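You operate a simulated robot arm through the tools that you are given. There is no shell and no other tool. Be economical: measure what you need, move in short steps, check, and stop when the job is done.

You are at the controls of a simulated two-armed robot. One attempt, no reset.

TASK
Pick up the beige paper reel from the third shelf from the top of the tall rack with one hand, pass it to the other hand and put it on the top of the drawer case.
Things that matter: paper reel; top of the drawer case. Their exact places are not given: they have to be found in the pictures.

Only the result counts: the job must be done as asked and must still hold three seconds after the hand-in. Knocking over, shifting, dropping, spilling or breaking anything else fails it.

THE ROBOT
Two 7-joint arms with two-finger parallel grippers on one trunk, on a base that drives. Base frame: it is fixed to the floor where the robot stands at the start and does not move with it; the origin is under the middle of the robot, x ahead of it, y to its left, z up. Readings come in mm, rad, newtons and seconds.
The left shoulder is at the start at [60, 189, 1228], the right one opposite. With the tool pointing down near the work surface each hand reaches from about 100 to 660 mm from the robot's upright axis, wherever it stands, measured 20 degrees to its own side. Places, roughly: top of the drawer case [-800, 1500, 400]. Payload 3.43 kg a hand.
Tool frame (each hand has its own): the origin (TCP) lies between the finger pads and is the grasp point; the fingertips stand 30 mm ahead of it; z points along the fingers, y is the line along which they close. The gripper opens to 94 mm. The fingers are 28 mm wide and 10 mm thick; the gripper's body (50 by 96 mm) begins 55 mm behind the TCP.
Orientation is told as [roll, pitch, yaw] about the base's x, y, z axes, in that order, counted from this pose: with the fingers straight down and closing along the base's y, the tool's x points along the base's -x, its y along +y and its z along -z.

THE INTERFACE
- The arms move only by the tool arm_command. It takes "left_motion", "right_motion" or both (then of equal length, played together; a hand with none holds still); each is one flat list of numbers, 7 for each row, row after row: the shift along the tool's x, y, z in cm, then the turn, a rotation vector about the tool's x, y, z in rad, then the gripper command, from -1 (fully open) to 1 (shut), values between in proportion. In form: [x, y, z, rx, ry, rz, fingers, x, y, z, rx, ry, rz, fingers, ...]. A call has 1 to 8 rows; each row shifts and turns the commanded pose from where the row before left it, along the tool's axes as they then stand. Each row takes 0.2 s and may step no farther than 50 mm and 0.15 rad from the row before; otherwise, or with a gripper value out of range, the whole call is refused. Where a pose cannot be reached the arm comes as near as it can. A force on the tool above 40 N (or 10 N above the force at the start of the call, whichever is more), or a blocked arm, ends the call early, and 0.2 s more pass. Each finger travels about 153 mm/s and halts on what it meets, pressing with about 21 N; the grip force reading is that of the motor and also rises with nothing between the fingers. The clock runs only during rows and for 0.2 s after the last one: add rows that do not move to give the fingers time. It gives the time, the measured TCP pose, the force on the tool (base axes), the opening and the grip force at its end, in the units of the frame above (readings bear some noise), with the torque about the TCP (base axes, N m) and any sound that the robot's microphone picked up.
- Cameras (640 x 400 px; columns grow to the right, rows downward): "scene" is now at [7.5, 23.9, 1772.5]; the picture's right is [0.33, -0.94, 0.00], its down [-0.77, -0.27, -0.58] and it looks along [0.55, 0.19, -0.81] (base axes); focal length 291 px, centre (320, 200). "left" rides on the left gripper at [76, -14, -103] in its tool frame; the picture's right is [0.18, 0.98, 0.00], its down [-0.75, 0.14, -0.64] and it looks along [-0.63, 0.12, 0.77] (tool axes); focal length 243 px, centre (320, 200). "right" rides on the right gripper at [76, 14, -103] in its tool frame; the picture's right is [-0.18, 0.98, 0.00], its down [-0.75, -0.14, -0.64] and it looks along [-0.63, -0.12, 0.77] (tool axes); focal length 243 px, centre (320, 200).
- snapshot(camera): a new picture of that camera. The clock stands still meanwhile.
- raise_lower(by): slides the trunk up (or, below 0, down) by that many mm; the arms and the scene camera ride with it, the base frame stays. It gives what a move gives, with no picture.
- steer(legs): drives the robot by 1 to 6 legs, each [ahead, left, turn to the left] in mm, mm and rad, along the robot's own axes; the way and the turn of a leg run together, so that a leg with both is an arc; at most 1500 mm and 3.142 rad a leg. The arms and the cameras ride along, it lands a little off, and it stops where it bumps. It gives what a move gives.
- pan_tilt(pan, tilt): turns the head with the scene camera to pan (to the left, within 1.501 rad either way) and tilt (down, from -0.506 to 1.204), counted from straight ahead of the robot. It gives what a move gives.
- point_at(camera, pixels): for up to 12 pixels [column, row] of the newest picture of that camera ("zoom" is the newest enlarged one), the place [x, y, z] in the base frame of the surface seen there, good to about 3 mm. The clock stands still meanwhile.
- enlarge(camera, box): a new picture of the part [left, top, right, bottom] of that camera's present view, enlarged. The clock stands still meanwhile.
- close_job(): hands the job in; it is judged then, once.

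Keep the steps short. Do not move on a guess: measure, check each grasp and each placing, and mend mistakes. In all there are 80 turns and 58 pictures (those below and enlarged ones count). Leave the grippers open and the arms clear of the work at the hand-in unless told otherwise, and finish with a single line.

The tools are called after "Call:" as a command line: name --argument value ..., lists and objects as JSON in quotes. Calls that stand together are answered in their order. arm_command: Moves the arms, as the interface text tells. Its arguments: {"type":"object","properties":{"left_motion":{"type":"array"},"right_motion":{"type":"array"}},"required":[]} The other tools are called the same way: raise_lower (by) slides the trunk up or down; steer (legs) drives the base; pan_tilt (pan, tilt) turns the head that bears the scene camera; snapshot (camera) takes a picture; point_at (camera, pixels) gives the place of the surface under pixels of a picture; enlarge (camera, box) takes an enlarged picture of a part of a camera's view; close_job () hands the job in.

At the start:

```text
time_s: 0.0
left_eef_pos: [355.8, 210.1, 1244.0]
left_orientation: [0.0, 0.001, 0.001]
left_ft_force: [0.4, -0.2, 0.0]
left_torque: [0.0, -0.02, 0.01]
left_gripper_width: 94.1
left_finger_force: 0.1
right_eef_pos: [282.5, -46.3, 1165.3]
right_orientation: [0.0, -0.001, 0.0]
right_ft_force: [-0.5, 0.1, 1.2]
right_torque: [-0.01, 0.02, -0.04]
right_gripper_width: 93.9
right_finger_force: 0.0
trunk travel left (down, up): [-900.0, 90.0]
robot x, y, heading: [0.3, -2.0, -0.003]
head pan, tilt: [0.335, 0.946]
```

scene: 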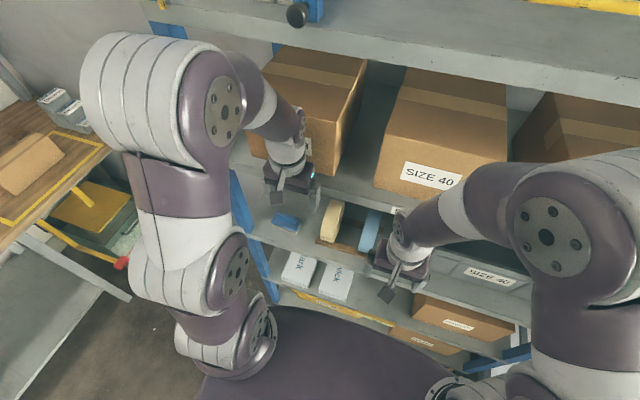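
right: 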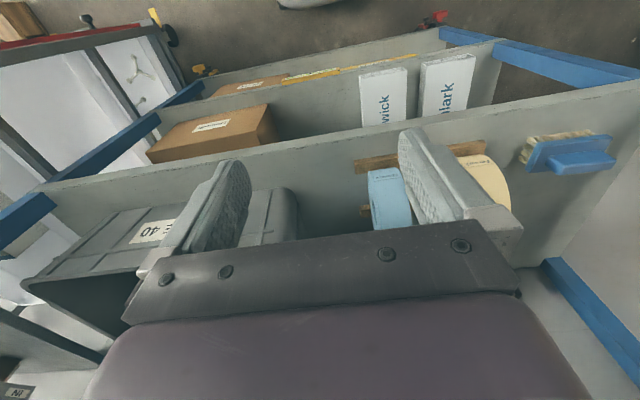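
left: 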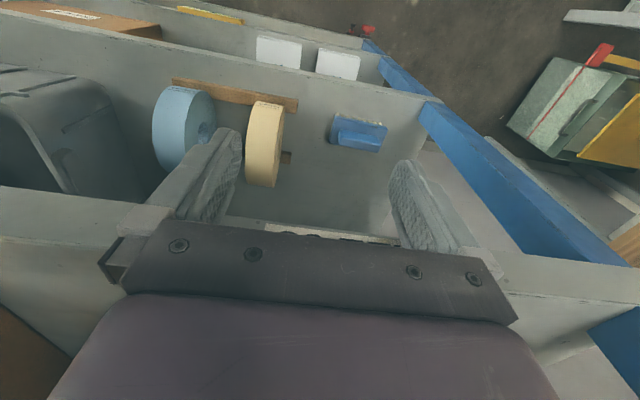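

I see a beige reel beside a blue one, at about (331,222) in the scene and (265,145) in the left picture. I'll enlarge that part and measure it.

Call:
enlarge --camera "scene" --box '[240, 160, 420, 272]'

Call:
point_at --camera "left" --pixels '[[265, 105], [252, 140], [268, 145], [262, 183], [280, 125], [235, 95], [286, 157], [360, 132], [310, 200], [197, 95], [210, 130], [100, 90]]'

Call:
enlarge --camera "left" --box '[120, 50, 440, 250]'

```text
3.56 times, centred on (330, 216) of scene
```

zoom: 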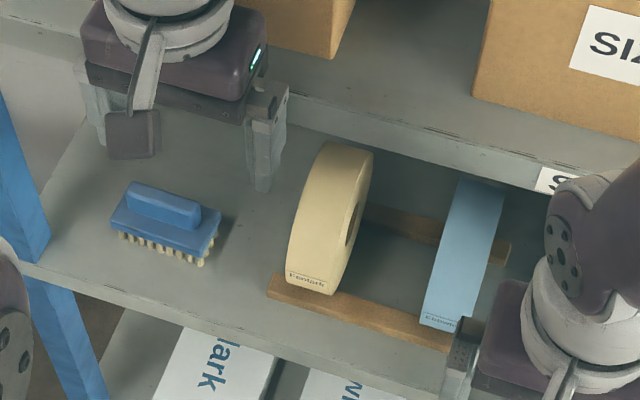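

```text
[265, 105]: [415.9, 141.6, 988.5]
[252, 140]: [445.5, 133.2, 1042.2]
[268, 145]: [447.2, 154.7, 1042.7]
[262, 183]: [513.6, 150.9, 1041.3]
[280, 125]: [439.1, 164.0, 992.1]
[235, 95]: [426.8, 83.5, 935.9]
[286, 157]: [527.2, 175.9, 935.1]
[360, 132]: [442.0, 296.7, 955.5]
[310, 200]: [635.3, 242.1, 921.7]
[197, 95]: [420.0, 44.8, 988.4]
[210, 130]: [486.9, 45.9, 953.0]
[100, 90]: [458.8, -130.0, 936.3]
```

```text
2.00 times, centred on (280, 150) of left
```

zoom: 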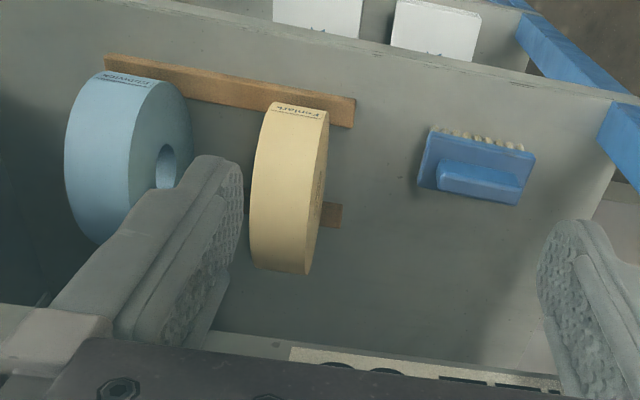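

Next I measure the reel faces, the shelf edges and the shelf above, to see how much room the hand has.

Call:
point_at --camera "zoom" --pixels '[[275, 112], [325, 112], [256, 150], [300, 200], [318, 195], [290, 265], [265, 250], [250, 180], [318, 170], [340, 355], [240, 340], [345, 110]]'

Call:
point_at --camera "scene" --pixels '[[365, 165], [350, 205], [360, 190], [340, 115], [400, 60], [400, 45], [300, 275], [260, 250], [330, 222], [338, 205], [420, 120], [300, 130]]'

```text
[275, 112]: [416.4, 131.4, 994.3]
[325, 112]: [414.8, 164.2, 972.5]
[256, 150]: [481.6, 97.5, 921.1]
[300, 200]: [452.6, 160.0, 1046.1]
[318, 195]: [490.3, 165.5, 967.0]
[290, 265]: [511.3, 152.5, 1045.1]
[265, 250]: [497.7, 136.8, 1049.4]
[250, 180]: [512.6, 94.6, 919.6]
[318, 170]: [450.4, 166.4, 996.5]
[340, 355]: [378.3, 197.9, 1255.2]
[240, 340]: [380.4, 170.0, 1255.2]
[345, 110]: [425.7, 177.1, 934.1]
```

```text
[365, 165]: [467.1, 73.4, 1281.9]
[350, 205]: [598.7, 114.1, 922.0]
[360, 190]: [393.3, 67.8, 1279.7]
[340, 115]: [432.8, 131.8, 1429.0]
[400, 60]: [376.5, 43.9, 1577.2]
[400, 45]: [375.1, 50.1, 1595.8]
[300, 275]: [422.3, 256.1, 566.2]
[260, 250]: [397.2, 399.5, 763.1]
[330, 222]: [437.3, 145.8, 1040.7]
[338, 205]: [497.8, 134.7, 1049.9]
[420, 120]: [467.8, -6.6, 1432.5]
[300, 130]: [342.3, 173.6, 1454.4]
```

The reel stands between two rails on the shelf at z≈921. It is about 130 mm across and 37 mm thick, with its axis along y. The shelf above is at z≈1280. Before planning the handover I'll look at the drawer case.

Call:
pan_tilt --pan 1.5 --tilt 0.6

Call:
snapshot --camera "scene"

```text
time_s: 1.4
left_eef_pos: [354.5, 209.6, 1244.3]
left_orientation: [0.0, 0.0, -0.001]
left_ft_force: [0.4, 0.3, -0.4]
left_torque: [-0.03, -0.01, -0.02]
left_gripper_width: 94.0
left_finger_force: 0.0
right_eef_pos: [282.2, -46.4, 1167.0]
right_orientation: [0.002, 0.0, 0.001]
right_ft_force: [0.6, -0.4, 0.0]
right_torque: [0.02, -0.01, 0.01]
right_gripper_width: 94.1
right_finger_force: 0.1
trunk travel left (down, up): [-900.0, 90.0]
robot x, y, heading: [-1.6, -3.8, 0.003]
head pan, tilt: [1.499, 0.6]
```

```text
52 pictures are left
```

scene: 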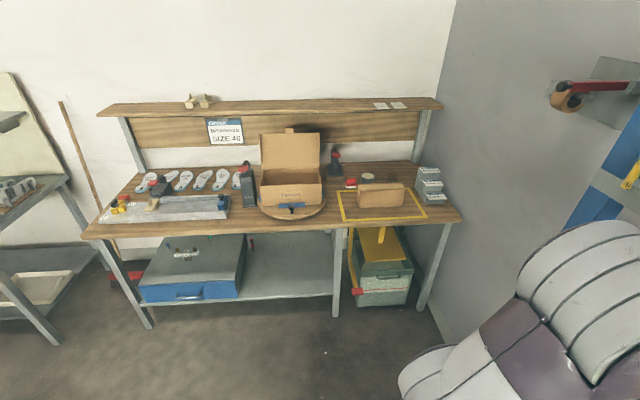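

A workbench stands along the left wall with a grey and blue drawer case under it at about (195,265). I'll measure the case and the bench.

Call:
point_at --camera "scene" --pixels '[[145, 285], [238, 278], [245, 237], [170, 245], [215, 265], [188, 250], [190, 293], [280, 285], [120, 238], [300, 230], [190, 212], [335, 300]]'

Call:
enlarge --camera "scene" --box '[80, 170, 360, 345]'

```text
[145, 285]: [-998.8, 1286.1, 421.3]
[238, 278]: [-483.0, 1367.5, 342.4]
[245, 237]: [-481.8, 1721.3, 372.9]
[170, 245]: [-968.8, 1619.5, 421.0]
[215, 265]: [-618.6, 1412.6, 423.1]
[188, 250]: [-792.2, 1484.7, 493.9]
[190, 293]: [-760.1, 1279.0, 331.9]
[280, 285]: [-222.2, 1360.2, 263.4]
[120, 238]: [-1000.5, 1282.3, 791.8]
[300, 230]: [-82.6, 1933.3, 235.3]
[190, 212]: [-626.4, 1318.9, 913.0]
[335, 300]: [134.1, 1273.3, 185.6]
```

```text
2.29 times, centred on (220, 258) of scene
```

zoom: 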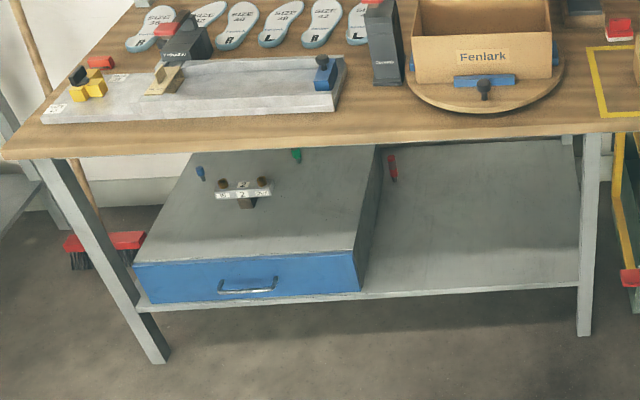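

The case top is at z≈421, x from -1000 to -480, front edge y≈1280, with free space in front right. The plan:

1. The left hand takes the reel at 45° from front and above.
2. The left hand passes it to the right hand in the open.
3. The right hand lays it flat on the case.

First the head goes back. Then the left hand moves back and down and starts to pitch, well in front of the shelf edge (x≈390).

Call:
pan_tilt --pan 0.335 --tilt 0.946

Call:
arm_command --left_motion '[2.5, -1.2, 0, 0, 0, 0, -1, 0, -1.2, 4, 0, 0, 0, -1, 0, -1.2, 4, 0, 0, 0, -1, 0, -1.2, 4, 0, 0, 0, -1, 0, -1.2, 3.9, 0, 0, 0, -1, 0, 0, 0, 0, -0.131, 0, -1, 0, 0, 0, 0, -0.131, 0, -1, 0, 0, 0, 0, -0.131, 0, -1]'

```text
time_s: 2.8
left_eef_pos: [355.4, 210.0, 1244.6]
left_orientation: [-0.001, -0.001, 0.0]
left_ft_force: [0.7, -0.9, 0.0]
left_torque: [-0.04, 0.0, -0.01]
left_gripper_width: 93.9
left_finger_force: 0.0
right_eef_pos: [281.9, -47.1, 1165.6]
right_orientation: [-0.001, 0.0, 0.0]
right_ft_force: [-0.2, 1.0, -0.7]
right_torque: [-0.03, -0.03, 0.02]
right_gripper_width: 94.4
right_finger_force: 0.0
trunk travel left (down, up): [-900.0, 90.0]
robot x, y, heading: [-4.4, -2.7, -0.001]
head pan, tilt: [0.335, 0.946]
```

```text
time_s: 4.6
left_eef_pos: [330.0, 132.4, 1082.6]
left_orientation: [-0.078, -0.304, 0.001]
left_ft_force: [0.7, 0.3, 0.3]
left_torque: [0.0, 0.05, -0.01]
left_gripper_width: 93.8
left_finger_force: 0.1
left hand out of reach, approached as far as the arm can: row 8
right_eef_pos: [284.8, -47.1, 1166.5]
right_orientation: [0.001, 0.002, 0.0]
right_ft_force: [0.5, -0.4, 0.1]
right_torque: [0.01, 0.05, -0.01]
right_gripper_width: 93.5
right_finger_force: 0.1
trunk travel left (down, up): [-900.0, 90.0]
robot x, y, heading: [1.5, 1.7, -0.0]
head pan, tilt: [0.335, 0.946]
```

The arm is folded too tightly this near the body to pitch further. I'll back the base off 200 mm so the arm can work stretched out.

Call:
steer --legs '[[-220, 0, 0]]'

Call:
arm_command --left_motion '[-4, 0, 0, 0, 0, 0, -1, -4, 0, 0, 0, 0, 0, -1, -4, 0, 0, 0, 0, 0, -1, -4, 0, 0, 0, 0, 0, -1, 0, 0, 0, 0, -0.131, 0, -1, 0, 0, 0, 0, -0.131, 0, -1, 0, 0, 0, 0, -0.131, 0, -1]'

```text
time_s: 6.2
left_eef_pos: [109.4, 135.3, 1082.7]
left_orientation: [-0.078, -0.301, 0.005]
left_ft_force: [0.1, -0.3, -0.3]
left_torque: [0.01, -0.04, 0.01]
left_gripper_width: 94.0
left_finger_force: 0.2
right_eef_pos: [64.5, -45.9, 1165.6]
right_orientation: [0.001, 0.002, -0.002]
right_ft_force: [0.5, -0.6, 0.0]
right_torque: [-0.02, 0.02, 0.0]
right_gripper_width: 93.7
right_finger_force: 0.1
trunk travel left (down, up): [-900.0, 90.0]
robot x, y, heading: [-220.8, 0.9, 0.001]
head pan, tilt: [0.335, 0.946]
```

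```text
time_s: 7.8
left_eef_pos: [249.6, 127.0, 1137.3]
left_orientation: [-0.105, -0.576, 0.031]
left_ft_force: [0.1, -1.2, -0.1]
left_torque: [0.0, 0.01, 0.0]
left_gripper_width: 93.8
left_finger_force: 0.1
left hand out of reach, approached as far as the arm can: row 4, 5, 6
right_eef_pos: [61.5, -45.4, 1166.0]
right_orientation: [-0.001, 0.0, -0.001]
right_ft_force: [-0.5, -0.9, 0.4]
right_torque: [-0.03, -0.01, -0.02]
right_gripper_width: 94.2
right_finger_force: 0.0
trunk travel left (down, up): [-900.0, 90.0]
robot x, y, heading: [-218.9, 1.6, -0.003]
head pan, tilt: [0.335, 0.946]
```

The hand is pitching now (-0.58). The arm seems to do better farther out to its own side, so I'll move it outward in y and go on pitching. I'm also correcting the small roll and yaw errors.

Call:
arm_command --left_motion '[0, 4, 0, 0.05, 0, 0, -1, 0, 4, 0, 0.05, 0, 0, -1, 0, 3, 0, 0, -0.1, 0, -1, 0, 0, 0, 0, -0.1, 0, -1, 0, 0, 0, 0, 0, 0, -1]'

```text
time_s: 9.0
left_eef_pos: [257.1, 236.5, 1121.9]
left_orientation: [-0.241, -0.766, 0.088]
left_ft_force: [-0.3, 0.5, 0.3]
left_torque: [0.01, -0.01, 0.0]
left_gripper_width: 94.0
left_finger_force: 0.0
right_eef_pos: [62.7, -45.7, 1166.0]
right_orientation: [0.0, 0.0, 0.001]
right_ft_force: [-0.3, -0.4, -0.8]
right_torque: [-0.03, -0.01, 0.0]
right_gripper_width: 94.0
right_finger_force: 0.0
trunk travel left (down, up): [-900.0, 90.0]
robot x, y, heading: [-218.7, -2.1, -0.001]
head pan, tilt: [0.335, 0.946]
```

Worked out from the angles, the tool is off by about -0.24 about its own x and +0.06 about its z. I'll correct that.

Call:
arm_command --left_motion '[0, 0, 0, -0.121, 0, 0.03, -1, 0, 0, 0, -0.122, 0, 0.033, -1, 0, 0, 0, 0, 0, 0, -1]'

Call:
snapshot --camera "left"

Call:
snapshot --camera "scene"

```text
time_s: 9.8
left_eef_pos: [256.0, 236.1, 1121.9]
left_orientation: [0.062, -0.77, 0.001]
left_ft_force: [0.4, -0.4, 0.0]
left_torque: [-0.03, 0.02, 0.01]
left_gripper_width: 93.6
left_finger_force: 0.0
right_eef_pos: [63.8, -46.1, 1166.3]
right_orientation: [0.001, -0.001, -0.001]
right_ft_force: [-0.5, -0.8, 0.5]
right_torque: [-0.03, -0.01, -0.02]
right_gripper_width: 94.1
right_finger_force: 0.1
trunk travel left (down, up): [-900.0, 90.0]
robot x, y, heading: [-219.1, -3.0, 0.004]
head pan, tilt: [0.335, 0.946]
```

```text
50 pictures are left
```

left: 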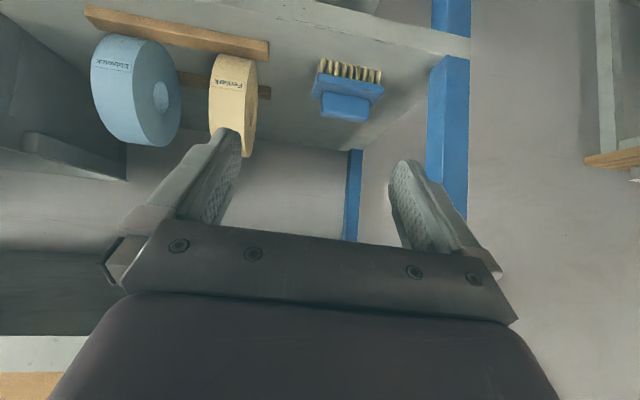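

```text
49 pictures are left
```

scene: 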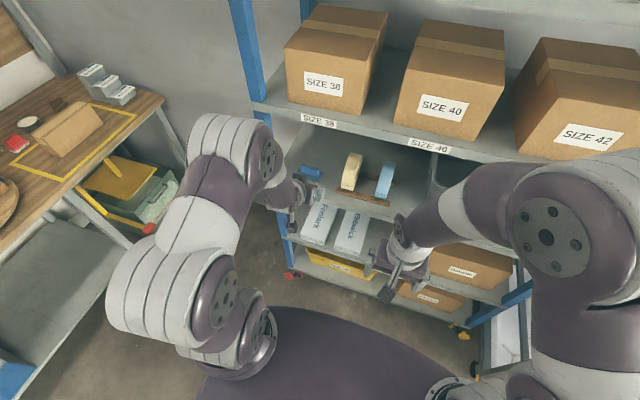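

The orientation is nearly right. I'll measure the reel again from this nearer view.

Call:
point_at --camera "left" --pixels '[[213, 60], [245, 62], [212, 95], [243, 100], [252, 75], [250, 120], [254, 140], [232, 118], [172, 70], [148, 60], [232, 58], [232, 42]]'

Call:
enlarge --camera "left" --box '[80, 0, 400, 200]'

```text
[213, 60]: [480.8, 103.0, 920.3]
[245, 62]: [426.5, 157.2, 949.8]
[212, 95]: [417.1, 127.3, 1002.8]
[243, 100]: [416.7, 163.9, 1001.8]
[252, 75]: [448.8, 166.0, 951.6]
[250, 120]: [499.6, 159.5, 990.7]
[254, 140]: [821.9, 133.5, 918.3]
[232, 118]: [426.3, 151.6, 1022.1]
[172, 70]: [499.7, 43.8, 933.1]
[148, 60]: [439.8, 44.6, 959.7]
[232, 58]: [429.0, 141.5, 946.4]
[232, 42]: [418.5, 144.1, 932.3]
```

```text
2.00 times, centred on (240, 100) of left
```

zoom: 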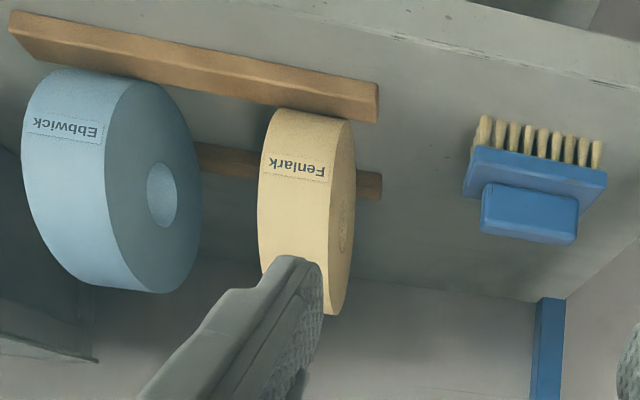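

The reel's centre is now at about (478,146,985), radius 65 mm, y from 127 to 165. I'll shift the base 90 mm right and 100 mm ahead, which brings the hand to about (356,146,1122), still in front of the shelf.

Call:
steer --legs '[[100, -88, 0]]'

Call:
arm_command --left_motion '[0, 0, 0, 0.061, 0, 0, -1, 0, 0, 0, 0, 0, 0, -1]'

```text
time_s: 11.2
left_eef_pos: [357.2, 147.6, 1122.2]
left_orientation: [0.061, -0.771, 0.001]
left_ft_force: [0.4, -0.3, 0.2]
left_torque: [-0.02, 0.02, 0.02]
left_gripper_width: 94.1
left_finger_force: 0.1
right_eef_pos: [163.3, -134.4, 1166.5]
right_orientation: [-0.002, -0.002, 0.002]
right_ft_force: [-0.4, 0.1, 0.4]
right_torque: [0.02, 0.01, 0.0]
right_gripper_width: 94.1
right_finger_force: 0.0
trunk travel left (down, up): [-900.0, 90.0]
robot x, y, heading: [-118.7, -90.7, -0.001]
head pan, tilt: [0.335, 0.946]
```

```text
time_s: 11.8
left_eef_pos: [357.7, 146.9, 1122.9]
left_orientation: [0.002, -0.77, 0.002]
left_ft_force: [0.5, 0.5, -1.0]
left_torque: [-0.01, 0.01, 0.0]
left_gripper_width: 94.0
left_finger_force: 0.1
right_eef_pos: [165.4, -135.5, 1166.3]
right_orientation: [0.0, 0.0, 0.0]
right_ft_force: [0.7, -0.2, -1.3]
right_torque: [0.02, -0.03, 0.0]
right_gripper_width: 94.1
right_finger_force: 0.0
trunk travel left (down, up): [-900.0, 90.0]
robot x, y, heading: [-118.6, -88.8, 0.006]
head pan, tilt: [0.335, 0.946]
```

The hand is aligned. The reel now lies straight ahead along the tool, 153 mm away. I'll go 90 mm in first and check.

Call:
arm_command --left_motion '[0.5, 0, 3, 0, 0, 0, -1, 0.5, 0, 3, 0, 0, 0, -1, 0, 0, 3, 0, 0, 0, -1, 0, 0, 0, 0, 0, 0, -1]'

Call:
snapshot --camera "left"

```text
time_s: 12.8
left_eef_pos: [413.1, 146.2, 1049.4]
left_orientation: [0.0, -0.772, 0.0]
left_ft_force: [-0.1, -0.1, 0.1]
left_torque: [0.01, 0.0, -0.01]
left_gripper_width: 93.9
left_finger_force: 0.0
right_eef_pos: [164.3, -135.1, 1166.1]
right_orientation: [-0.001, 0.0, 0.002]
right_ft_force: [0.3, -0.6, 0.0]
right_torque: [-0.01, 0.02, 0.02]
right_gripper_width: 94.0
right_finger_force: 0.0
trunk travel left (down, up): [-900.0, 90.0]
robot x, y, heading: [-115.2, -91.2, -0.001]
head pan, tilt: [0.335, 0.946]
```

```text
47 pictures are left
```

left: 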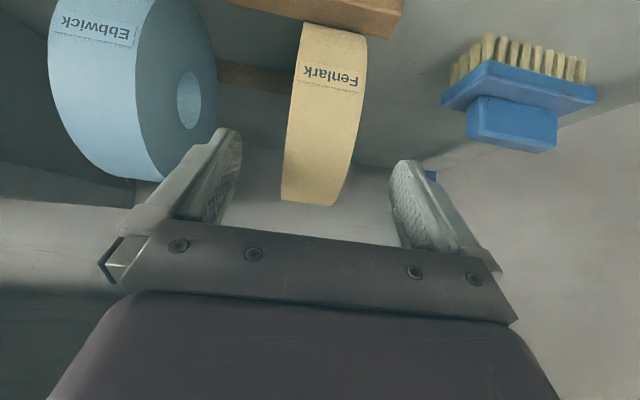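

The reel sits midway between the fingers, clear of the blue one. I'll go in the last 62 mm and then close.

Call:
arm_command --left_motion '[0, 0, 3, 0, 0, 0, -1, 0, 0, 3.2, 0, 0, 0, -1, 0, 0, 0, 0, 0, 0, -1]'

Call:
snapshot --camera "left"

```text
time_s: 13.6
left_eef_pos: [455.4, 146.7, 1005.2]
left_orientation: [0.002, -0.773, -0.001]
left_ft_force: [-0.1, 0.9, 0.2]
left_torque: [0.0, -0.01, 0.04]
left_gripper_width: 94.0
left_finger_force: 0.0
right_eef_pos: [165.5, -136.1, 1166.2]
right_orientation: [0.0, -0.002, 0.002]
right_ft_force: [-0.1, 0.1, 0.9]
right_torque: [0.03, 0.0, 0.01]
right_gripper_width: 94.1
right_finger_force: 0.1
trunk travel left (down, up): [-900.0, 90.0]
robot x, y, heading: [-110.8, -91.1, 0.007]
head pan, tilt: [0.335, 0.946]
```

```text
46 pictures are left
```

left: 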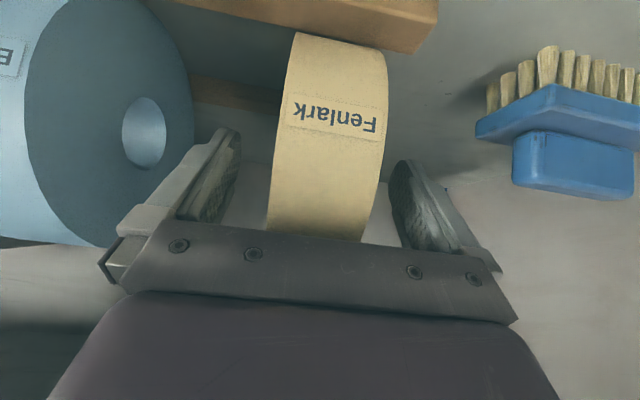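

The fingers straddle the reel without touching it. I'll close them.

Call:
arm_command --left_motion '[0, 0, 0, 0, 0, 0, 0.0, 0, 0, 0, 0, 0, 0, 1, 0, 0, 0, 0, 0, 0, 1, 0, 0, 0, 0, 0, 0, 1]'

```text
time_s: 14.6
left_eef_pos: [454.2, 146.0, 1005.3]
left_orientation: [0.003, -0.771, 0.003]
left_ft_force: [-0.3, -0.5, 0.0]
left_torque: [-0.05, 0.0, 0.0]
left_gripper_width: 44.3
left_finger_force: 21.4
right_eef_pos: [165.4, -136.1, 1166.1]
right_orientation: [0.0, -0.001, 0.002]
right_ft_force: [-0.5, 0.2, -1.1]
right_torque: [0.03, 0.03, 0.03]
right_gripper_width: 94.1
right_finger_force: 0.0
trunk travel left (down, up): [-900.0, 90.0]
robot x, y, heading: [-118.6, -92.8, 0.007]
head pan, tilt: [0.335, 0.946]
```

The fingers hold something 44 mm wide. I'll lift straight up 50 mm.

Call:
arm_command --left_motion '[-1.05, 0, -1.08, 0, 0, 0, 1, -1.05, 0, -1.08, 0, 0, 0, 1, -1.4, 0, -1.43, 0, 0, 0, 1, 0, 0, 0, 0, 0, 0, 1]'

Call:
snapshot --camera "left"

```text
time_s: 15.6
left_eef_pos: [457.0, 145.9, 1055.4]
left_orientation: [0.001, -0.769, 0.002]
left_ft_force: [-0.6, -0.3, -1.8]
left_torque: [0.02, 0.08, 0.01]
left_gripper_width: 44.5
left_finger_force: 21.3
right_eef_pos: [166.0, -134.9, 1165.6]
right_orientation: [0.0, -0.001, 0.002]
right_ft_force: [-0.3, 0.3, -0.1]
right_torque: [0.02, 0.03, 0.0]
right_gripper_width: 93.7
right_finger_force: 0.2
trunk travel left (down, up): [-900.0, 90.0]
robot x, y, heading: [-118.8, -89.1, 0.004]
head pan, tilt: [0.335, 0.946]
```

```text
45 pictures are left
```

left: 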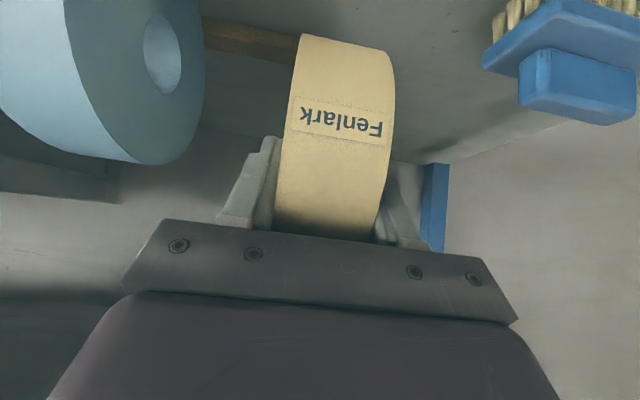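

The reel is lifted and held, weighing about 2 N. I'll back the base out, away from the rack.

Call:
steer --legs '[[-350, 0, 0]]'

Call:
pan_tilt --pan 0.0 --tilt 0.9

Call:
snapshot --camera "scene"

```text
time_s: 17.8
left_eef_pos: [108.9, 140.9, 1054.4]
left_orientation: [0.003, -0.771, -0.009]
left_ft_force: [1.0, -0.4, -3.8]
left_torque: [-0.01, 0.04, -0.01]
left_gripper_width: 44.4
left_finger_force: 21.2
right_eef_pos: [-183.1, -137.2, 1165.6]
right_orientation: [-0.002, 0.0, -0.009]
right_ft_force: [-0.5, -0.4, 1.1]
right_torque: [0.03, 0.02, 0.01]
right_gripper_width: 93.8
right_finger_force: 0.0
trunk travel left (down, up): [-900.0, 90.0]
robot x, y, heading: [-467.6, -90.2, -0.014]
head pan, tilt: [0.335, 0.946]
```

```text
time_s: 18.6
left_eef_pos: [108.1, 141.2, 1055.5]
left_orientation: [0.003, -0.769, -0.008]
left_ft_force: [-0.2, 0.0, -2.5]
left_torque: [-0.01, 0.05, 0.03]
left_gripper_width: 44.3
left_finger_force: 20.9
right_eef_pos: [-184.6, -137.2, 1166.6]
right_orientation: [0.002, 0.0, -0.008]
right_ft_force: [-0.3, 0.0, 0.5]
right_torque: [-0.05, 0.01, -0.03]
right_gripper_width: 94.2
right_finger_force: 0.0
trunk travel left (down, up): [-900.0, 90.0]
robot x, y, heading: [-464.5, -87.0, -0.009]
head pan, tilt: [0.0, 0.901]
```

```text
44 pictures are left
```

scene: 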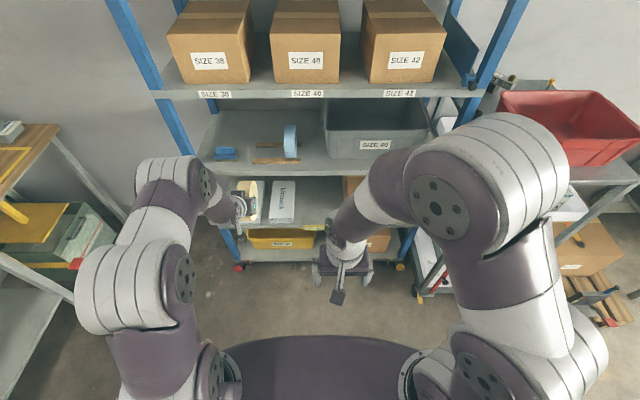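

The reel is clear of the rack. For the handover I want both hands pointing forward, down and inward with the reel plane common to both. I'll roll the left hand and move the right hand forward and out to its own side.

Call:
arm_command --left_motion '[0, 0, 0, 0, 0, 0.143, 1, 0, 0, 0, 0, 0, 0.143, 1, 0, 0, 0, 0, 0, 0.143, 1, 0, 0, 0, 0, 0, 0.143, 1, 0, 0, 0, 0, 0, 0.143, 1, 0, 0, 0, 0, 0, 0.143, 1, 0, 0, 0, 0, 0, 0.143, 1, 0, 0, 0, 0, 0, 0.143, 1]' --right_motion '[-2.5, -3, 0.8, 0, 0, 0, -1, -2.5, -3, 0.8, 0, 0, 0, -1, -2.5, -3, 0.8, 0, 0, 0, -1, -2.5, -3, 0.8, 0, 0, 0, -1, -2.5, -3, 0.8, 0, 0, 0, -1, -2.5, -3, 0.8, 0, 0, 0, -1, -2.5, -3, 0.8, 0, 0, 0, -1, -2.5, -3, 0.8, 0, 0, 0, -1]'

```text
time_s: 20.4
left_eef_pos: [109.8, 139.5, 1055.4]
left_orientation: [0.723, -0.289, -1.266]
left_ft_force: [-0.2, 0.0, -2.3]
left_torque: [0.07, 0.09, 0.02]
left_gripper_width: 44.4
left_finger_force: 21.3
right_eef_pos: [15.1, -382.7, 1101.6]
right_orientation: [0.002, 0.003, -0.01]
right_ft_force: [-0.2, 0.3, -0.3]
right_torque: [0.01, 0.03, 0.0]
right_gripper_width: 94.0
right_finger_force: 0.1
trunk travel left (down, up): [-900.0, 90.0]
robot x, y, heading: [-469.8, -86.9, -0.009]
head pan, tilt: [0.0, 0.901]
```

Both moves were reached. Next the left hand finishes its roll and starts turning inward, while the right hand pitches forward.

Call:
arm_command --left_motion '[0, 0, 0, 0, 0, 0.142, 1, 0, 0, 0, 0, 0, 0.142, 1, 0, 0, 0, 0, 0, 0.142, 1, 0, 0, 0, 0, -0.131, 0, 1, 0, 0, 0, 0, -0.131, 0, 1, 0, 0, 0, 0, -0.131, 0, 1, 0, 0, 0, 0, -0.131, 0, 1, 0, 0, 0, 0, -0.131, 0, 1]' --right_motion '[0, 0, 0, 0, -0.131, 0, -1, 0, 0, 0, 0, -0.131, 0, -1, 0, 0, 0, 0, -0.131, 0, -1, 0, 0, 0, 0, -0.131, 0, -1, 0, 0, 0, 0, -0.131, 0, -1, 0, 0, 0, 0, -0.131, 0, -1, 0, 0, 0, 0, 0, -0.143, -1, 0, 0, 0, 0, 0, -0.143, -1]'

```text
time_s: 22.2
left_eef_pos: [108.9, 139.9, 1054.8]
left_orientation: [0.885, -0.455, -2.072]
left_ft_force: [0.1, 0.1, -2.2]
left_torque: [0.05, 0.05, -0.04]
left_gripper_width: 44.3
left_finger_force: 21.1
right_eef_pos: [11.7, -368.8, 1099.9]
right_orientation: [-0.171, -0.656, 0.353]
right_ft_force: [0.5, 0.9, 0.0]
right_torque: [-0.02, 0.01, 0.01]
right_gripper_width: 93.8
right_finger_force: 0.0
right hand out of reach, approached as far as the arm can: row 6
trunk travel left (down, up): [-900.0, 90.0]
robot x, y, heading: [-466.8, -87.7, -0.01]
head pan, tilt: [0.0, 0.901]
```

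The left hand is fine. The right hand hit a small reach limit in one row only. I'll continue its roll, and the left hand finishes its turn.

Call:
arm_command --left_motion '[0, 0, 0, 0, -0.131, 0, 1, 0, 0, 0, 0, 0, 0, 1, 0, 0, 0, 0, 0, 0, 1, 0, 0, 0, 0, 0, 0, 1, 0, 0, 0, 0, 0, 0, 1, 0, 0, 0, 0, 0, 0, 1, 0, 0, 0, 0, 0, 0, 1, 0, 0, 0, 0, 0, 0, 1]' --right_motion '[0, 0, 0, 0, 0, -0.143, -1, 0, 0, 0, 0, 0, -0.143, -1, 0, 0, 0, 0, 0, -0.143, -1, 0, 0, 0, 0, 0, -0.143, -1, 0, 0, 0, 0, 0, -0.143, -1, 0, 0, 0, 0, 0, -0.143, -1, 0, 0, 0, 0, 0, -0.143, -1, 0, 0, 0, 0, 0, -0.143, -1]'

Call:
snapshot --camera "scene"

```text
time_s: 24.0
left_eef_pos: [109.0, 141.1, 1054.9]
left_orientation: [0.941, -0.533, -2.188]
left_ft_force: [0.1, 0.2, -2.0]
left_torque: [0.06, 0.02, 0.0]
left_gripper_width: 44.3
left_finger_force: 20.8
right_eef_pos: [29.6, -371.2, 1119.2]
right_orientation: [-0.656, -0.13, 1.481]
right_ft_force: [0.0, -0.2, 0.1]
right_torque: [0.02, -0.01, -0.03]
right_gripper_width: 94.0
right_finger_force: 0.1
right hand out of reach, approached as far as the arm can: row 6, 7, 8
trunk travel left (down, up): [-900.0, 90.0]
robot x, y, heading: [-466.3, -91.9, -0.006]
head pan, tilt: [0.0, 0.901]
```

```text
43 pictures are left
```

scene: 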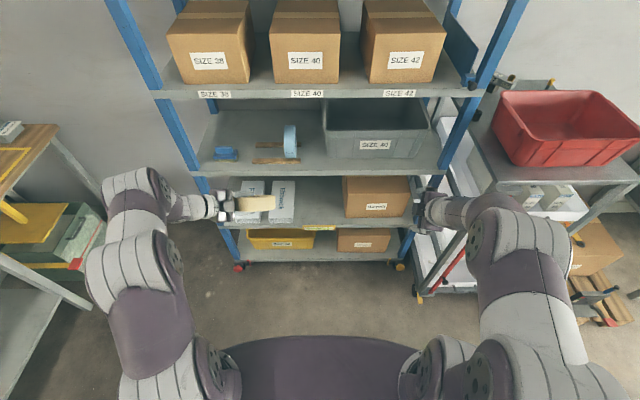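

From the angles, the left hand is exactly as wanted and the right needs (0.04, -0.74, -0.19) more. I'll turn it now.

Call:
arm_command --right_motion '[0, 0, 0, 0.0073, -0.124, -0.031, -1, 0, 0, 0, 0.0073, -0.124, -0.031, -1, 0, 0, 0, 0.0073, -0.124, -0.031, -1, 0, 0, 0, 0.0073, -0.124, -0.031, -1, 0, 0, 0, 0.0073, -0.124, -0.031, -1, 0, 0, 0, 0.0073, -0.124, -0.031, -1, 0, 0, 0, 0, 0, 0, -1]'

```text
time_s: 25.6
left_eef_pos: [109.4, 139.4, 1055.0]
left_orientation: [0.942, -0.533, -2.187]
left_ft_force: [0.4, 0.4, -2.6]
left_torque: [0.08, -0.01, -0.03]
left_gripper_width: 44.3
left_finger_force: 20.5
right_eef_pos: [58.9, -378.9, 1141.5]
right_orientation: [-0.812, -0.423, 1.922]
right_ft_force: [-0.2, -0.3, 0.2]
right_torque: [0.02, 0.02, -0.02]
right_gripper_width: 94.2
right_finger_force: 0.0
right hand out of reach, approached as far as the arm can: row 1, 2, 3, 4, 5, 6
trunk travel left (down, up): [-900.0, 90.0]
robot x, y, heading: [-466.0, -91.6, -0.009]
head pan, tilt: [0.0, 0.901]
```

The right hand drifted forward and up, so the spot was too near the body. The left hand's mirrored spot (about [109,-320,1055]) works, so I'll move the right hand there.

Call:
arm_command --right_motion '[0, 0.55, 2.85, 0, 0, 0, -1, 0, 0.55, 2.85, 0, 0, 0, -1, 0, 0.55, 2.85, 0, 0, 0, -1, 0, 0.55, 2.85, 0, 0, 0, -1, 0, 0, 0, 0, 0, 0, -1]'

```text
time_s: 26.8
left_eef_pos: [108.5, 138.8, 1055.5]
left_orientation: [0.941, -0.531, -2.187]
left_ft_force: [-0.1, -1.2, -2.8]
left_torque: [0.08, 0.0, -0.02]
left_gripper_width: 44.4
left_finger_force: 21.4
right_eef_pos: [108.9, -319.8, 1054.6]
right_orientation: [-0.813, -0.421, 1.922]
right_ft_force: [-0.3, -0.5, -0.3]
right_torque: [-0.03, -0.02, -0.05]
right_gripper_width: 93.8
right_finger_force: 0.0
trunk travel left (down, up): [-900.0, 90.0]
robot x, y, heading: [-467.3, -86.1, -0.011]
head pan, tilt: [0.0, 0.901]
```

New calls start from the measured pose, and the right hand is where I wanted it. Now it gets a final small turn, and the left hand brings the reel towards the middle (by about [-30,-208,0]).

Call:
arm_command --left_motion '[-3.22, -0.4, 2.67, 0, 0, 0, 1, -3.22, -0.4, 2.67, 0, 0, 0, 1, -3.22, -0.4, 2.67, 0, 0, 0, 1, -3.22, -0.4, 2.67, 0, 0, 0, 1, -3.22, -0.4, 2.67, 0, 0, 0, 1, 0, 0, 0, 0, 0, 0, 1]' --right_motion '[0, 0, 0, 0.007, -0.124, -0.029, -1, 0, 0, 0, 0.007, -0.124, -0.029, -1, 0, 0, 0, 0, 0, 0, -1, 0, 0, 0, 0, 0, 0, -1, 0, 0, 0, 0, 0, 0, -1, 0, 0, 0, 0, 0, 0, -1]'

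Call:
snapshot --camera "scene"

Call:
snapshot --camera "right"

```text
time_s: 28.2
left_eef_pos: [78.1, -66.5, 1053.5]
left_orientation: [0.942, -0.535, -2.187]
left_ft_force: [0.8, -0.7, -3.0]
left_torque: [0.04, 0.02, -0.01]
left_gripper_width: 44.3
left_finger_force: 20.4
right_eef_pos: [114.3, -319.2, 1059.0]
right_orientation: [-0.862, -0.486, 2.038]
right_ft_force: [0.5, -0.5, 0.4]
right_torque: [0.0, 0.05, 0.0]
right_gripper_width: 94.0
right_finger_force: 0.0
right hand out of reach, approached as far as the arm can: row 1, 2
trunk travel left (down, up): [-900.0, 90.0]
robot x, y, heading: [-468.5, -88.3, -0.004]
head pan, tilt: [0.0, 0.901]
```

```text
42 pictures are left
```

scene: 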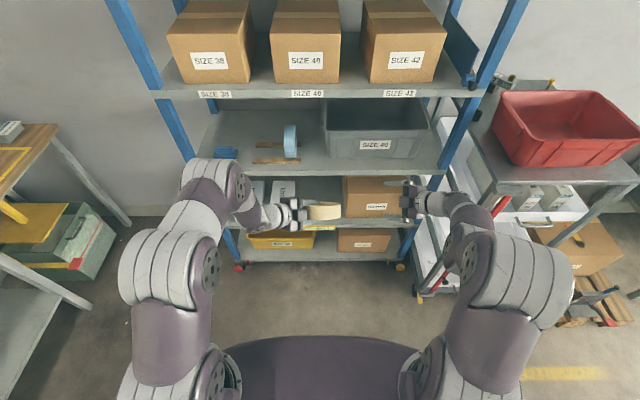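

```text
41 pictures are left
```

right: 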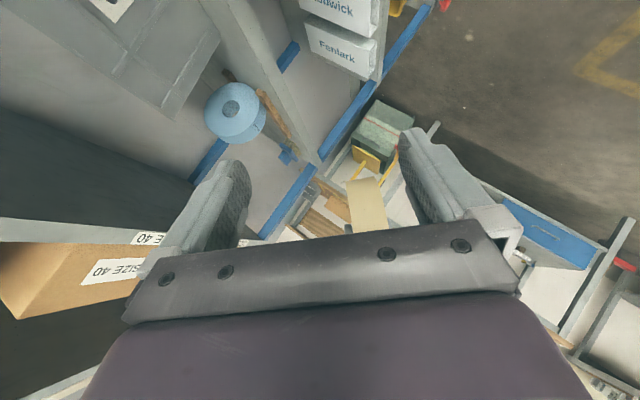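

The reel is at about (92,-91,1039), and the hands are about 83° apart in a shared plane. The right hand should end near (76,-126,1056), so that its fingers lie beside the left fingertips. I'll move it in, levelling the plane offset first and stopping one row short.

Call:
arm_command --right_motion '[-2.5, 1.76, 1.5, 0, 0, 0, -1, -2.5, 1.76, 1.5, 0, 0, 0, -1, -3.87, 0, 2.3, 0, 0, 0, -1, -3.87, 0, 2.3, 0, 0, 0, -1, 0, 0, 0, 0, 0, 0, -1]'

Call:
snapshot --camera "right"

Call:
enlarge --camera "scene" --box '[240, 150, 440, 275]'

```text
time_s: 29.4
left_eef_pos: [78.8, -67.5, 1054.7]
left_orientation: [0.94, -0.533, -2.184]
left_ft_force: [-2.0, 18.9, 5.7]
left_torque: [-0.1, 0.12, 0.0]
left_gripper_width: 44.1
left_finger_force: 20.8
right_eef_pos: [112.9, -173.7, 1071.4]
right_orientation: [-0.859, -0.486, 2.037]
right_ft_force: [2.7, -17.6, -7.5]
right_torque: [-1.0, -0.36, 0.42]
right_gripper_width: 93.9
right_finger_force: 0.1
right hand out of reach, approached as far as the arm can: row 1, 2, 3, 4
trunk travel left (down, up): [-900.0, 90.0]
robot x, y, heading: [-467.6, -90.0, -0.011]
head pan, tilt: [0.0, 0.901]
```

```text
40 pictures are left
```

right: 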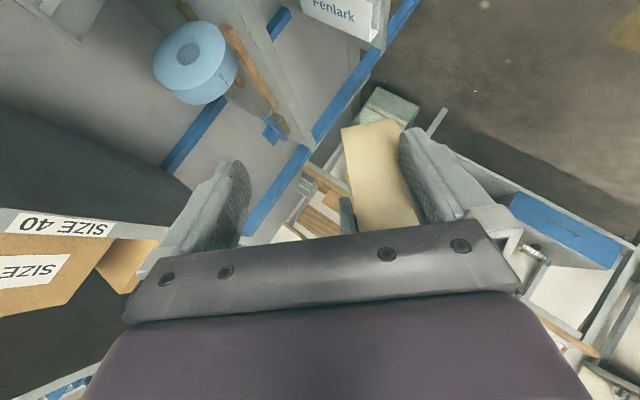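

```text
3.20 times, centred on (340, 212) of scene
```

zoom: 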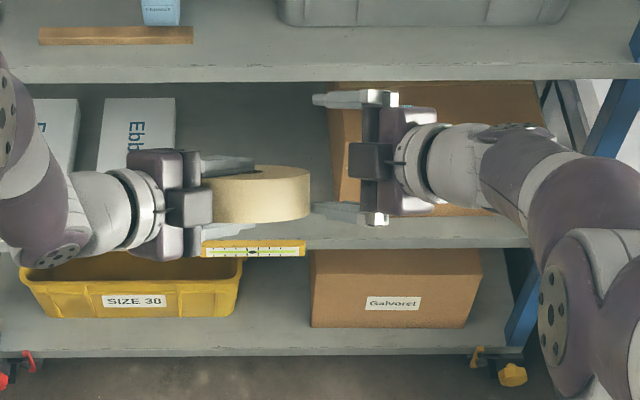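

The right arm couldn't come close enough to the body, so it sits about 38 mm in front of the reel plane and one finger touches the rim (18 N). I'll back it off first.

Call:
arm_command --right_motion '[2.5, 0, -1.5, 0, 0, 0, -1, 2.5, 0, -1.5, 0, 0, 0, -1, 0, 0, 0, 0, 0, 0, -1]'

Call:
snapshot --camera "left"

```text
time_s: 30.2
left_eef_pos: [77.7, -65.7, 1054.2]
left_orientation: [0.94, -0.535, -2.187]
left_ft_force: [-0.2, -0.6, -3.1]
left_torque: [0.06, 0.04, -0.03]
left_gripper_width: 44.6
left_finger_force: 21.5
right_eef_pos: [117.2, -228.1, 1064.2]
right_orientation: [-0.864, -0.486, 2.041]
right_ft_force: [-0.5, 0.3, 0.0]
right_torque: [-0.01, -0.03, -0.01]
right_gripper_width: 94.2
right_finger_force: 0.1
trunk travel left (down, up): [-900.0, 90.0]
robot x, y, heading: [-467.0, -87.2, -0.007]
head pan, tilt: [0.0, 0.901]
```

```text
38 pictures are left
```

left: 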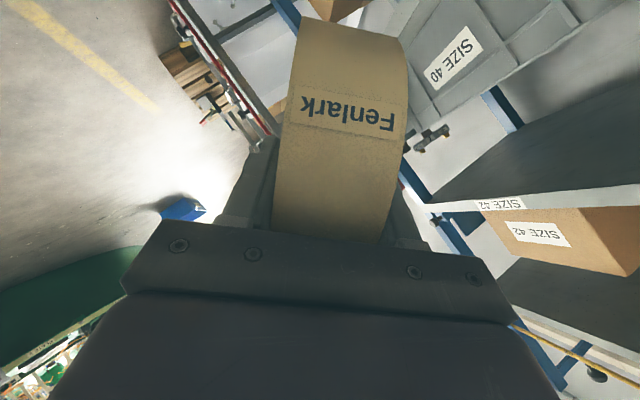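

The contact is gone and the grip still holds. I'll bring the reel 70 mm up and forward along its normal (left tool +y), into the plane the right arm can reach.

Call:
arm_command --left_motion '[0, 3.5, 0, 0, 0, 0, 1, 0, 3.5, 0, 0, 0, 0, 1, 0, 0, 0, 0, 0, 0, 1]' --right_motion '[0, -1.6, 0, 0, 0, 0, -1, 0, -1.6, 0, 0, 0, 0, -1, 0, 0, 0, 0, 0, 0, -1]'

Call:
snapshot --camera "right"

Call:
snapshot --camera "left"

Call:
enlarge --camera "scene" --box '[240, 150, 440, 275]'

```text
time_s: 31.0
left_eef_pos: [126.6, -67.4, 1103.8]
left_orientation: [0.94, -0.533, -2.187]
left_ft_force: [-0.1, 0.2, -3.3]
left_torque: [0.06, 0.01, -0.01]
left_gripper_width: 44.3
left_finger_force: 20.7
right_eef_pos: [138.6, -231.4, 1084.7]
right_orientation: [-0.866, -0.484, 2.037]
right_ft_force: [0.2, -0.9, -0.2]
right_torque: [0.0, 0.01, -0.01]
right_gripper_width: 93.8
right_finger_force: 0.1
trunk travel left (down, up): [-900.0, 90.0]
robot x, y, heading: [-463.9, -87.9, -0.008]
head pan, tilt: [0.0, 0.901]
```

```text
37 pictures are left
```

right: 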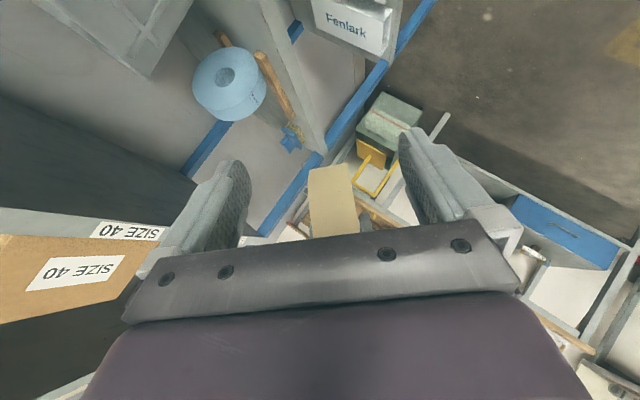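

```text
36 pictures are left
```

left: 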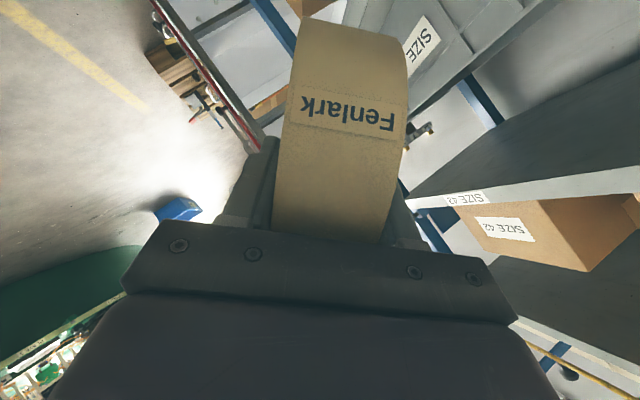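

```text
3.20 times, centred on (340, 212) of scene
```

zoom: 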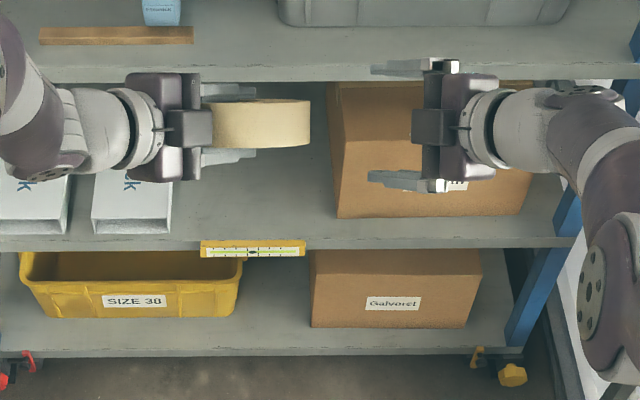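

Now they line up. I'll measure the reel's rim and the right fingers before closing in.

Call:
point_at --camera "zoom" --pixels '[[225, 125], [250, 125], [275, 125], [300, 125], [308, 125], [260, 106], [260, 143], [420, 180], [400, 70]]'

Call:
point_at --camera "right" --pixels '[[315, 180], [345, 175], [330, 200], [352, 225], [315, 230], [330, 172]]'

Call:
point_at --camera "left" --pixels '[[345, 30], [300, 30], [395, 45], [340, 80], [340, 150], [340, 200]]'

```text
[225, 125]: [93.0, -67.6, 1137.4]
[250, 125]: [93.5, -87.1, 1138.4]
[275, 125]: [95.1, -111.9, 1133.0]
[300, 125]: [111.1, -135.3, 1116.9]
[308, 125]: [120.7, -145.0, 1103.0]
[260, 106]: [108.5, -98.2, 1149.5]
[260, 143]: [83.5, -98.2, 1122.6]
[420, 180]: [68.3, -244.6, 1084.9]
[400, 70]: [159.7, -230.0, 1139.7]
```

```text
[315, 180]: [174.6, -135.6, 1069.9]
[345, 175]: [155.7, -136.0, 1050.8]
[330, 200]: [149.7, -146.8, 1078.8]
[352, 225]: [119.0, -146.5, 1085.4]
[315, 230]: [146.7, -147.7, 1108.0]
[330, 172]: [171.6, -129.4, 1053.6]
```

```text
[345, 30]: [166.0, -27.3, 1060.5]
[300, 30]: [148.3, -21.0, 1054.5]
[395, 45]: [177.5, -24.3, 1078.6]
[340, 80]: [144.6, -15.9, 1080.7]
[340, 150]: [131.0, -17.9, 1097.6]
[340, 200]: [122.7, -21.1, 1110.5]
```

The reel's centre is at about (139.5,-82,1091), and its plane lines up with the right hand to within 2 mm. The right hand goes to about (124,-127,1107), 98 mm sideways and 43 mm ahead, still open.

Call:
arm_command --right_motion '[-3.28, -0.06, 1.44, 0, 0, 0, -1, -3.28, -0.06, 1.44, 0, 0, 0, -1, -3.29, -0.06, 1.44, 0, 0, 0, -1, 0, 0, 0, 0, 0, 0, -1]'

Call:
snapshot --camera "right"

Call:
enlarge --camera "scene" --box '[240, 150, 440, 275]'

```text
time_s: 32.0
left_eef_pos: [127.5, -67.3, 1102.3]
left_orientation: [0.942, -0.533, -2.188]
left_ft_force: [-0.2, -0.7, -2.7]
left_torque: [0.02, 0.02, -0.03]
left_gripper_width: 44.1
left_finger_force: 20.8
right_eef_pos: [124.8, -127.7, 1107.2]
right_orientation: [-0.863, -0.485, 2.038]
right_ft_force: [-0.4, 0.3, -0.5]
right_torque: [0.0, 0.01, 0.0]
right_gripper_width: 94.0
right_finger_force: 0.0
trunk travel left (down, up): [-900.0, 90.0]
robot x, y, heading: [-467.5, -89.1, -0.013]
head pan, tilt: [0.0, 0.901]
```

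```text
34 pictures are left
```

right: 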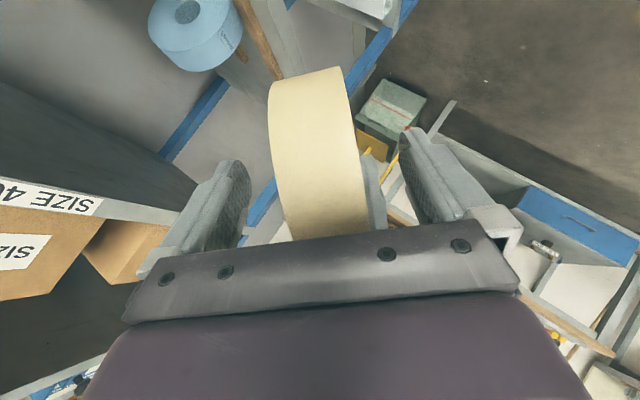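

```text
3.20 times, centred on (340, 212) of scene
```

zoom: 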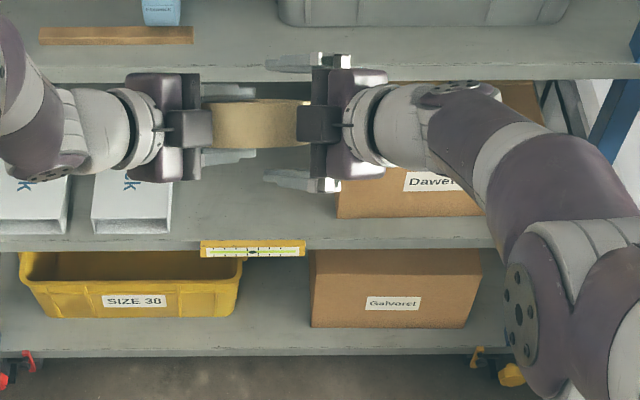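

The reel lies between the right fingers with no force. I'll close the right hand while the left still holds.

Call:
arm_command --right_motion '[0, 0, 0, 0, 0, 0, -0.3, 0, 0, 0, 0, 0, 0, 0, 0, 0, 0, 0, 0, 0, 1, 0, 0, 0, 0, 0, 0, 1, 0, 0, 0, 0, 0, 0, 1]'

Call:
snapshot --camera "right"

```text
time_s: 33.2
left_eef_pos: [128.8, -68.2, 1103.8]
left_orientation: [0.942, -0.533, -2.187]
left_ft_force: [13.0, 0.4, -2.0]
left_torque: [0.01, 0.55, 0.39]
left_gripper_width: 44.5
left_finger_force: 20.4
right_eef_pos: [123.8, -125.7, 1106.6]
right_orientation: [-0.862, -0.483, 2.041]
right_ft_force: [-12.5, -0.3, 0.5]
right_torque: [-0.02, -0.42, 0.41]
right_gripper_width: 44.9
right_finger_force: 21.6
trunk travel left (down, up): [-900.0, 90.0]
robot x, y, heading: [-465.0, -87.4, -0.005]
head pan, tilt: [0.0, 0.901]
```

```text
32 pictures are left
```

right: 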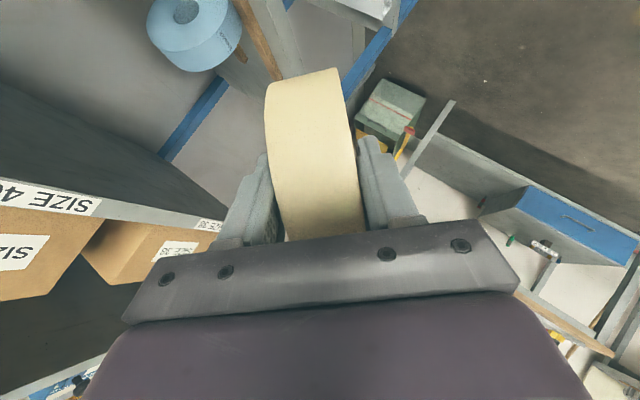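

Both hands now hold the reel (44.9 mm, 21 N). I'll open the left hand.

Call:
arm_command --left_motion '[0, 0, 0, 0, 0, 0, 0.0, 0, 0, 0, 0, 0, 0, -1, 0, 0, 0, 0, 0, 0, -1, 0, 0, 0, 0, 0, 0, -1]'

```text
time_s: 34.2
left_eef_pos: [127.5, -67.6, 1102.0]
left_orientation: [0.939, -0.533, -2.185]
left_ft_force: [-0.9, -0.3, -0.4]
left_torque: [-0.03, 0.02, -0.03]
left_gripper_width: 94.2
left_finger_force: 0.1
right_eef_pos: [125.7, -126.8, 1107.4]
right_orientation: [-0.863, -0.485, 2.038]
right_ft_force: [-0.2, 0.1, 0.1]
right_torque: [-0.15, 0.03, 0.0]
right_gripper_width: 44.4
right_finger_force: 20.9
trunk travel left (down, up): [-900.0, 90.0]
robot x, y, heading: [-464.8, -89.9, -0.008]
head pan, tilt: [0.0, 0.901]
```

The right hand carries the reel alone. The left hand withdraws to its own side in the reel plane.

Call:
arm_command --left_motion '[2.8, 0, -2.8, 0, 0, 0, -1, 2.8, 0, -2.8, 0, 0, 0, -1, 2.8, 0, -2.8, 0, 0, 0, -1, 2.8, 0, -2.8, 0, 0, 0, -1, 2.8, 0, -2.8, 0, 0, 0, -1, 2.8, 0, -2.8, 0, 0, 0, -1, 0, 0, 0, 0, 0, 0, -1]'

Call:
snapshot --camera "right"

Call:
snapshot --camera "scene"

```text
time_s: 35.8
left_eef_pos: [131.1, 171.0, 1103.9]
left_orientation: [0.941, -0.531, -2.187]
left_ft_force: [0.3, 0.1, -0.1]
left_torque: [0.0, 0.01, 0.01]
left_gripper_width: 93.8
left_finger_force: 0.1
right_eef_pos: [125.2, -128.0, 1108.2]
right_orientation: [-0.864, -0.485, 2.039]
right_ft_force: [0.2, 0.3, 0.8]
right_torque: [-0.1, 0.02, 0.04]
right_gripper_width: 44.5
right_finger_force: 21.4
trunk travel left (down, up): [-900.0, 90.0]
robot x, y, heading: [-468.0, -87.1, -0.008]
head pan, tilt: [0.0, 0.901]
```

```text
31 pictures are left
```

right: 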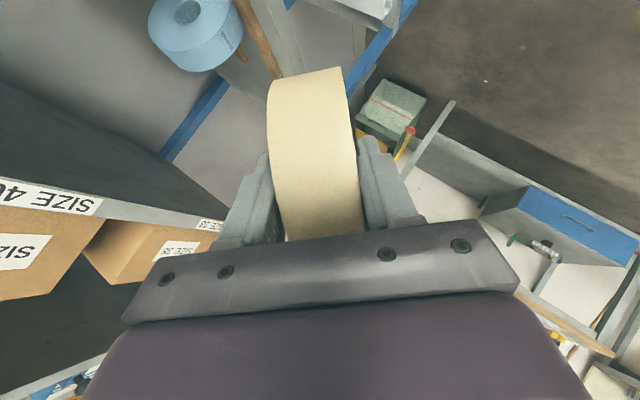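

```text
30 pictures are left
```

scene: 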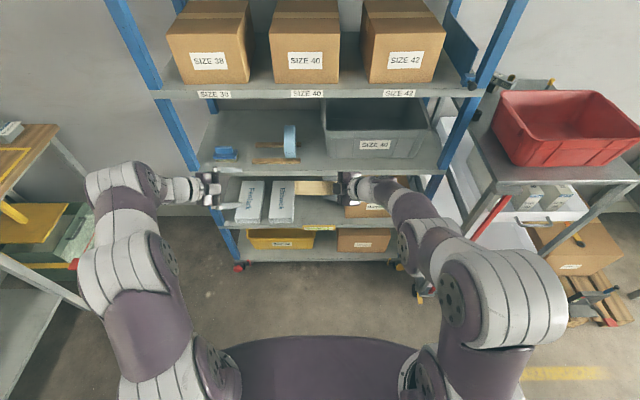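

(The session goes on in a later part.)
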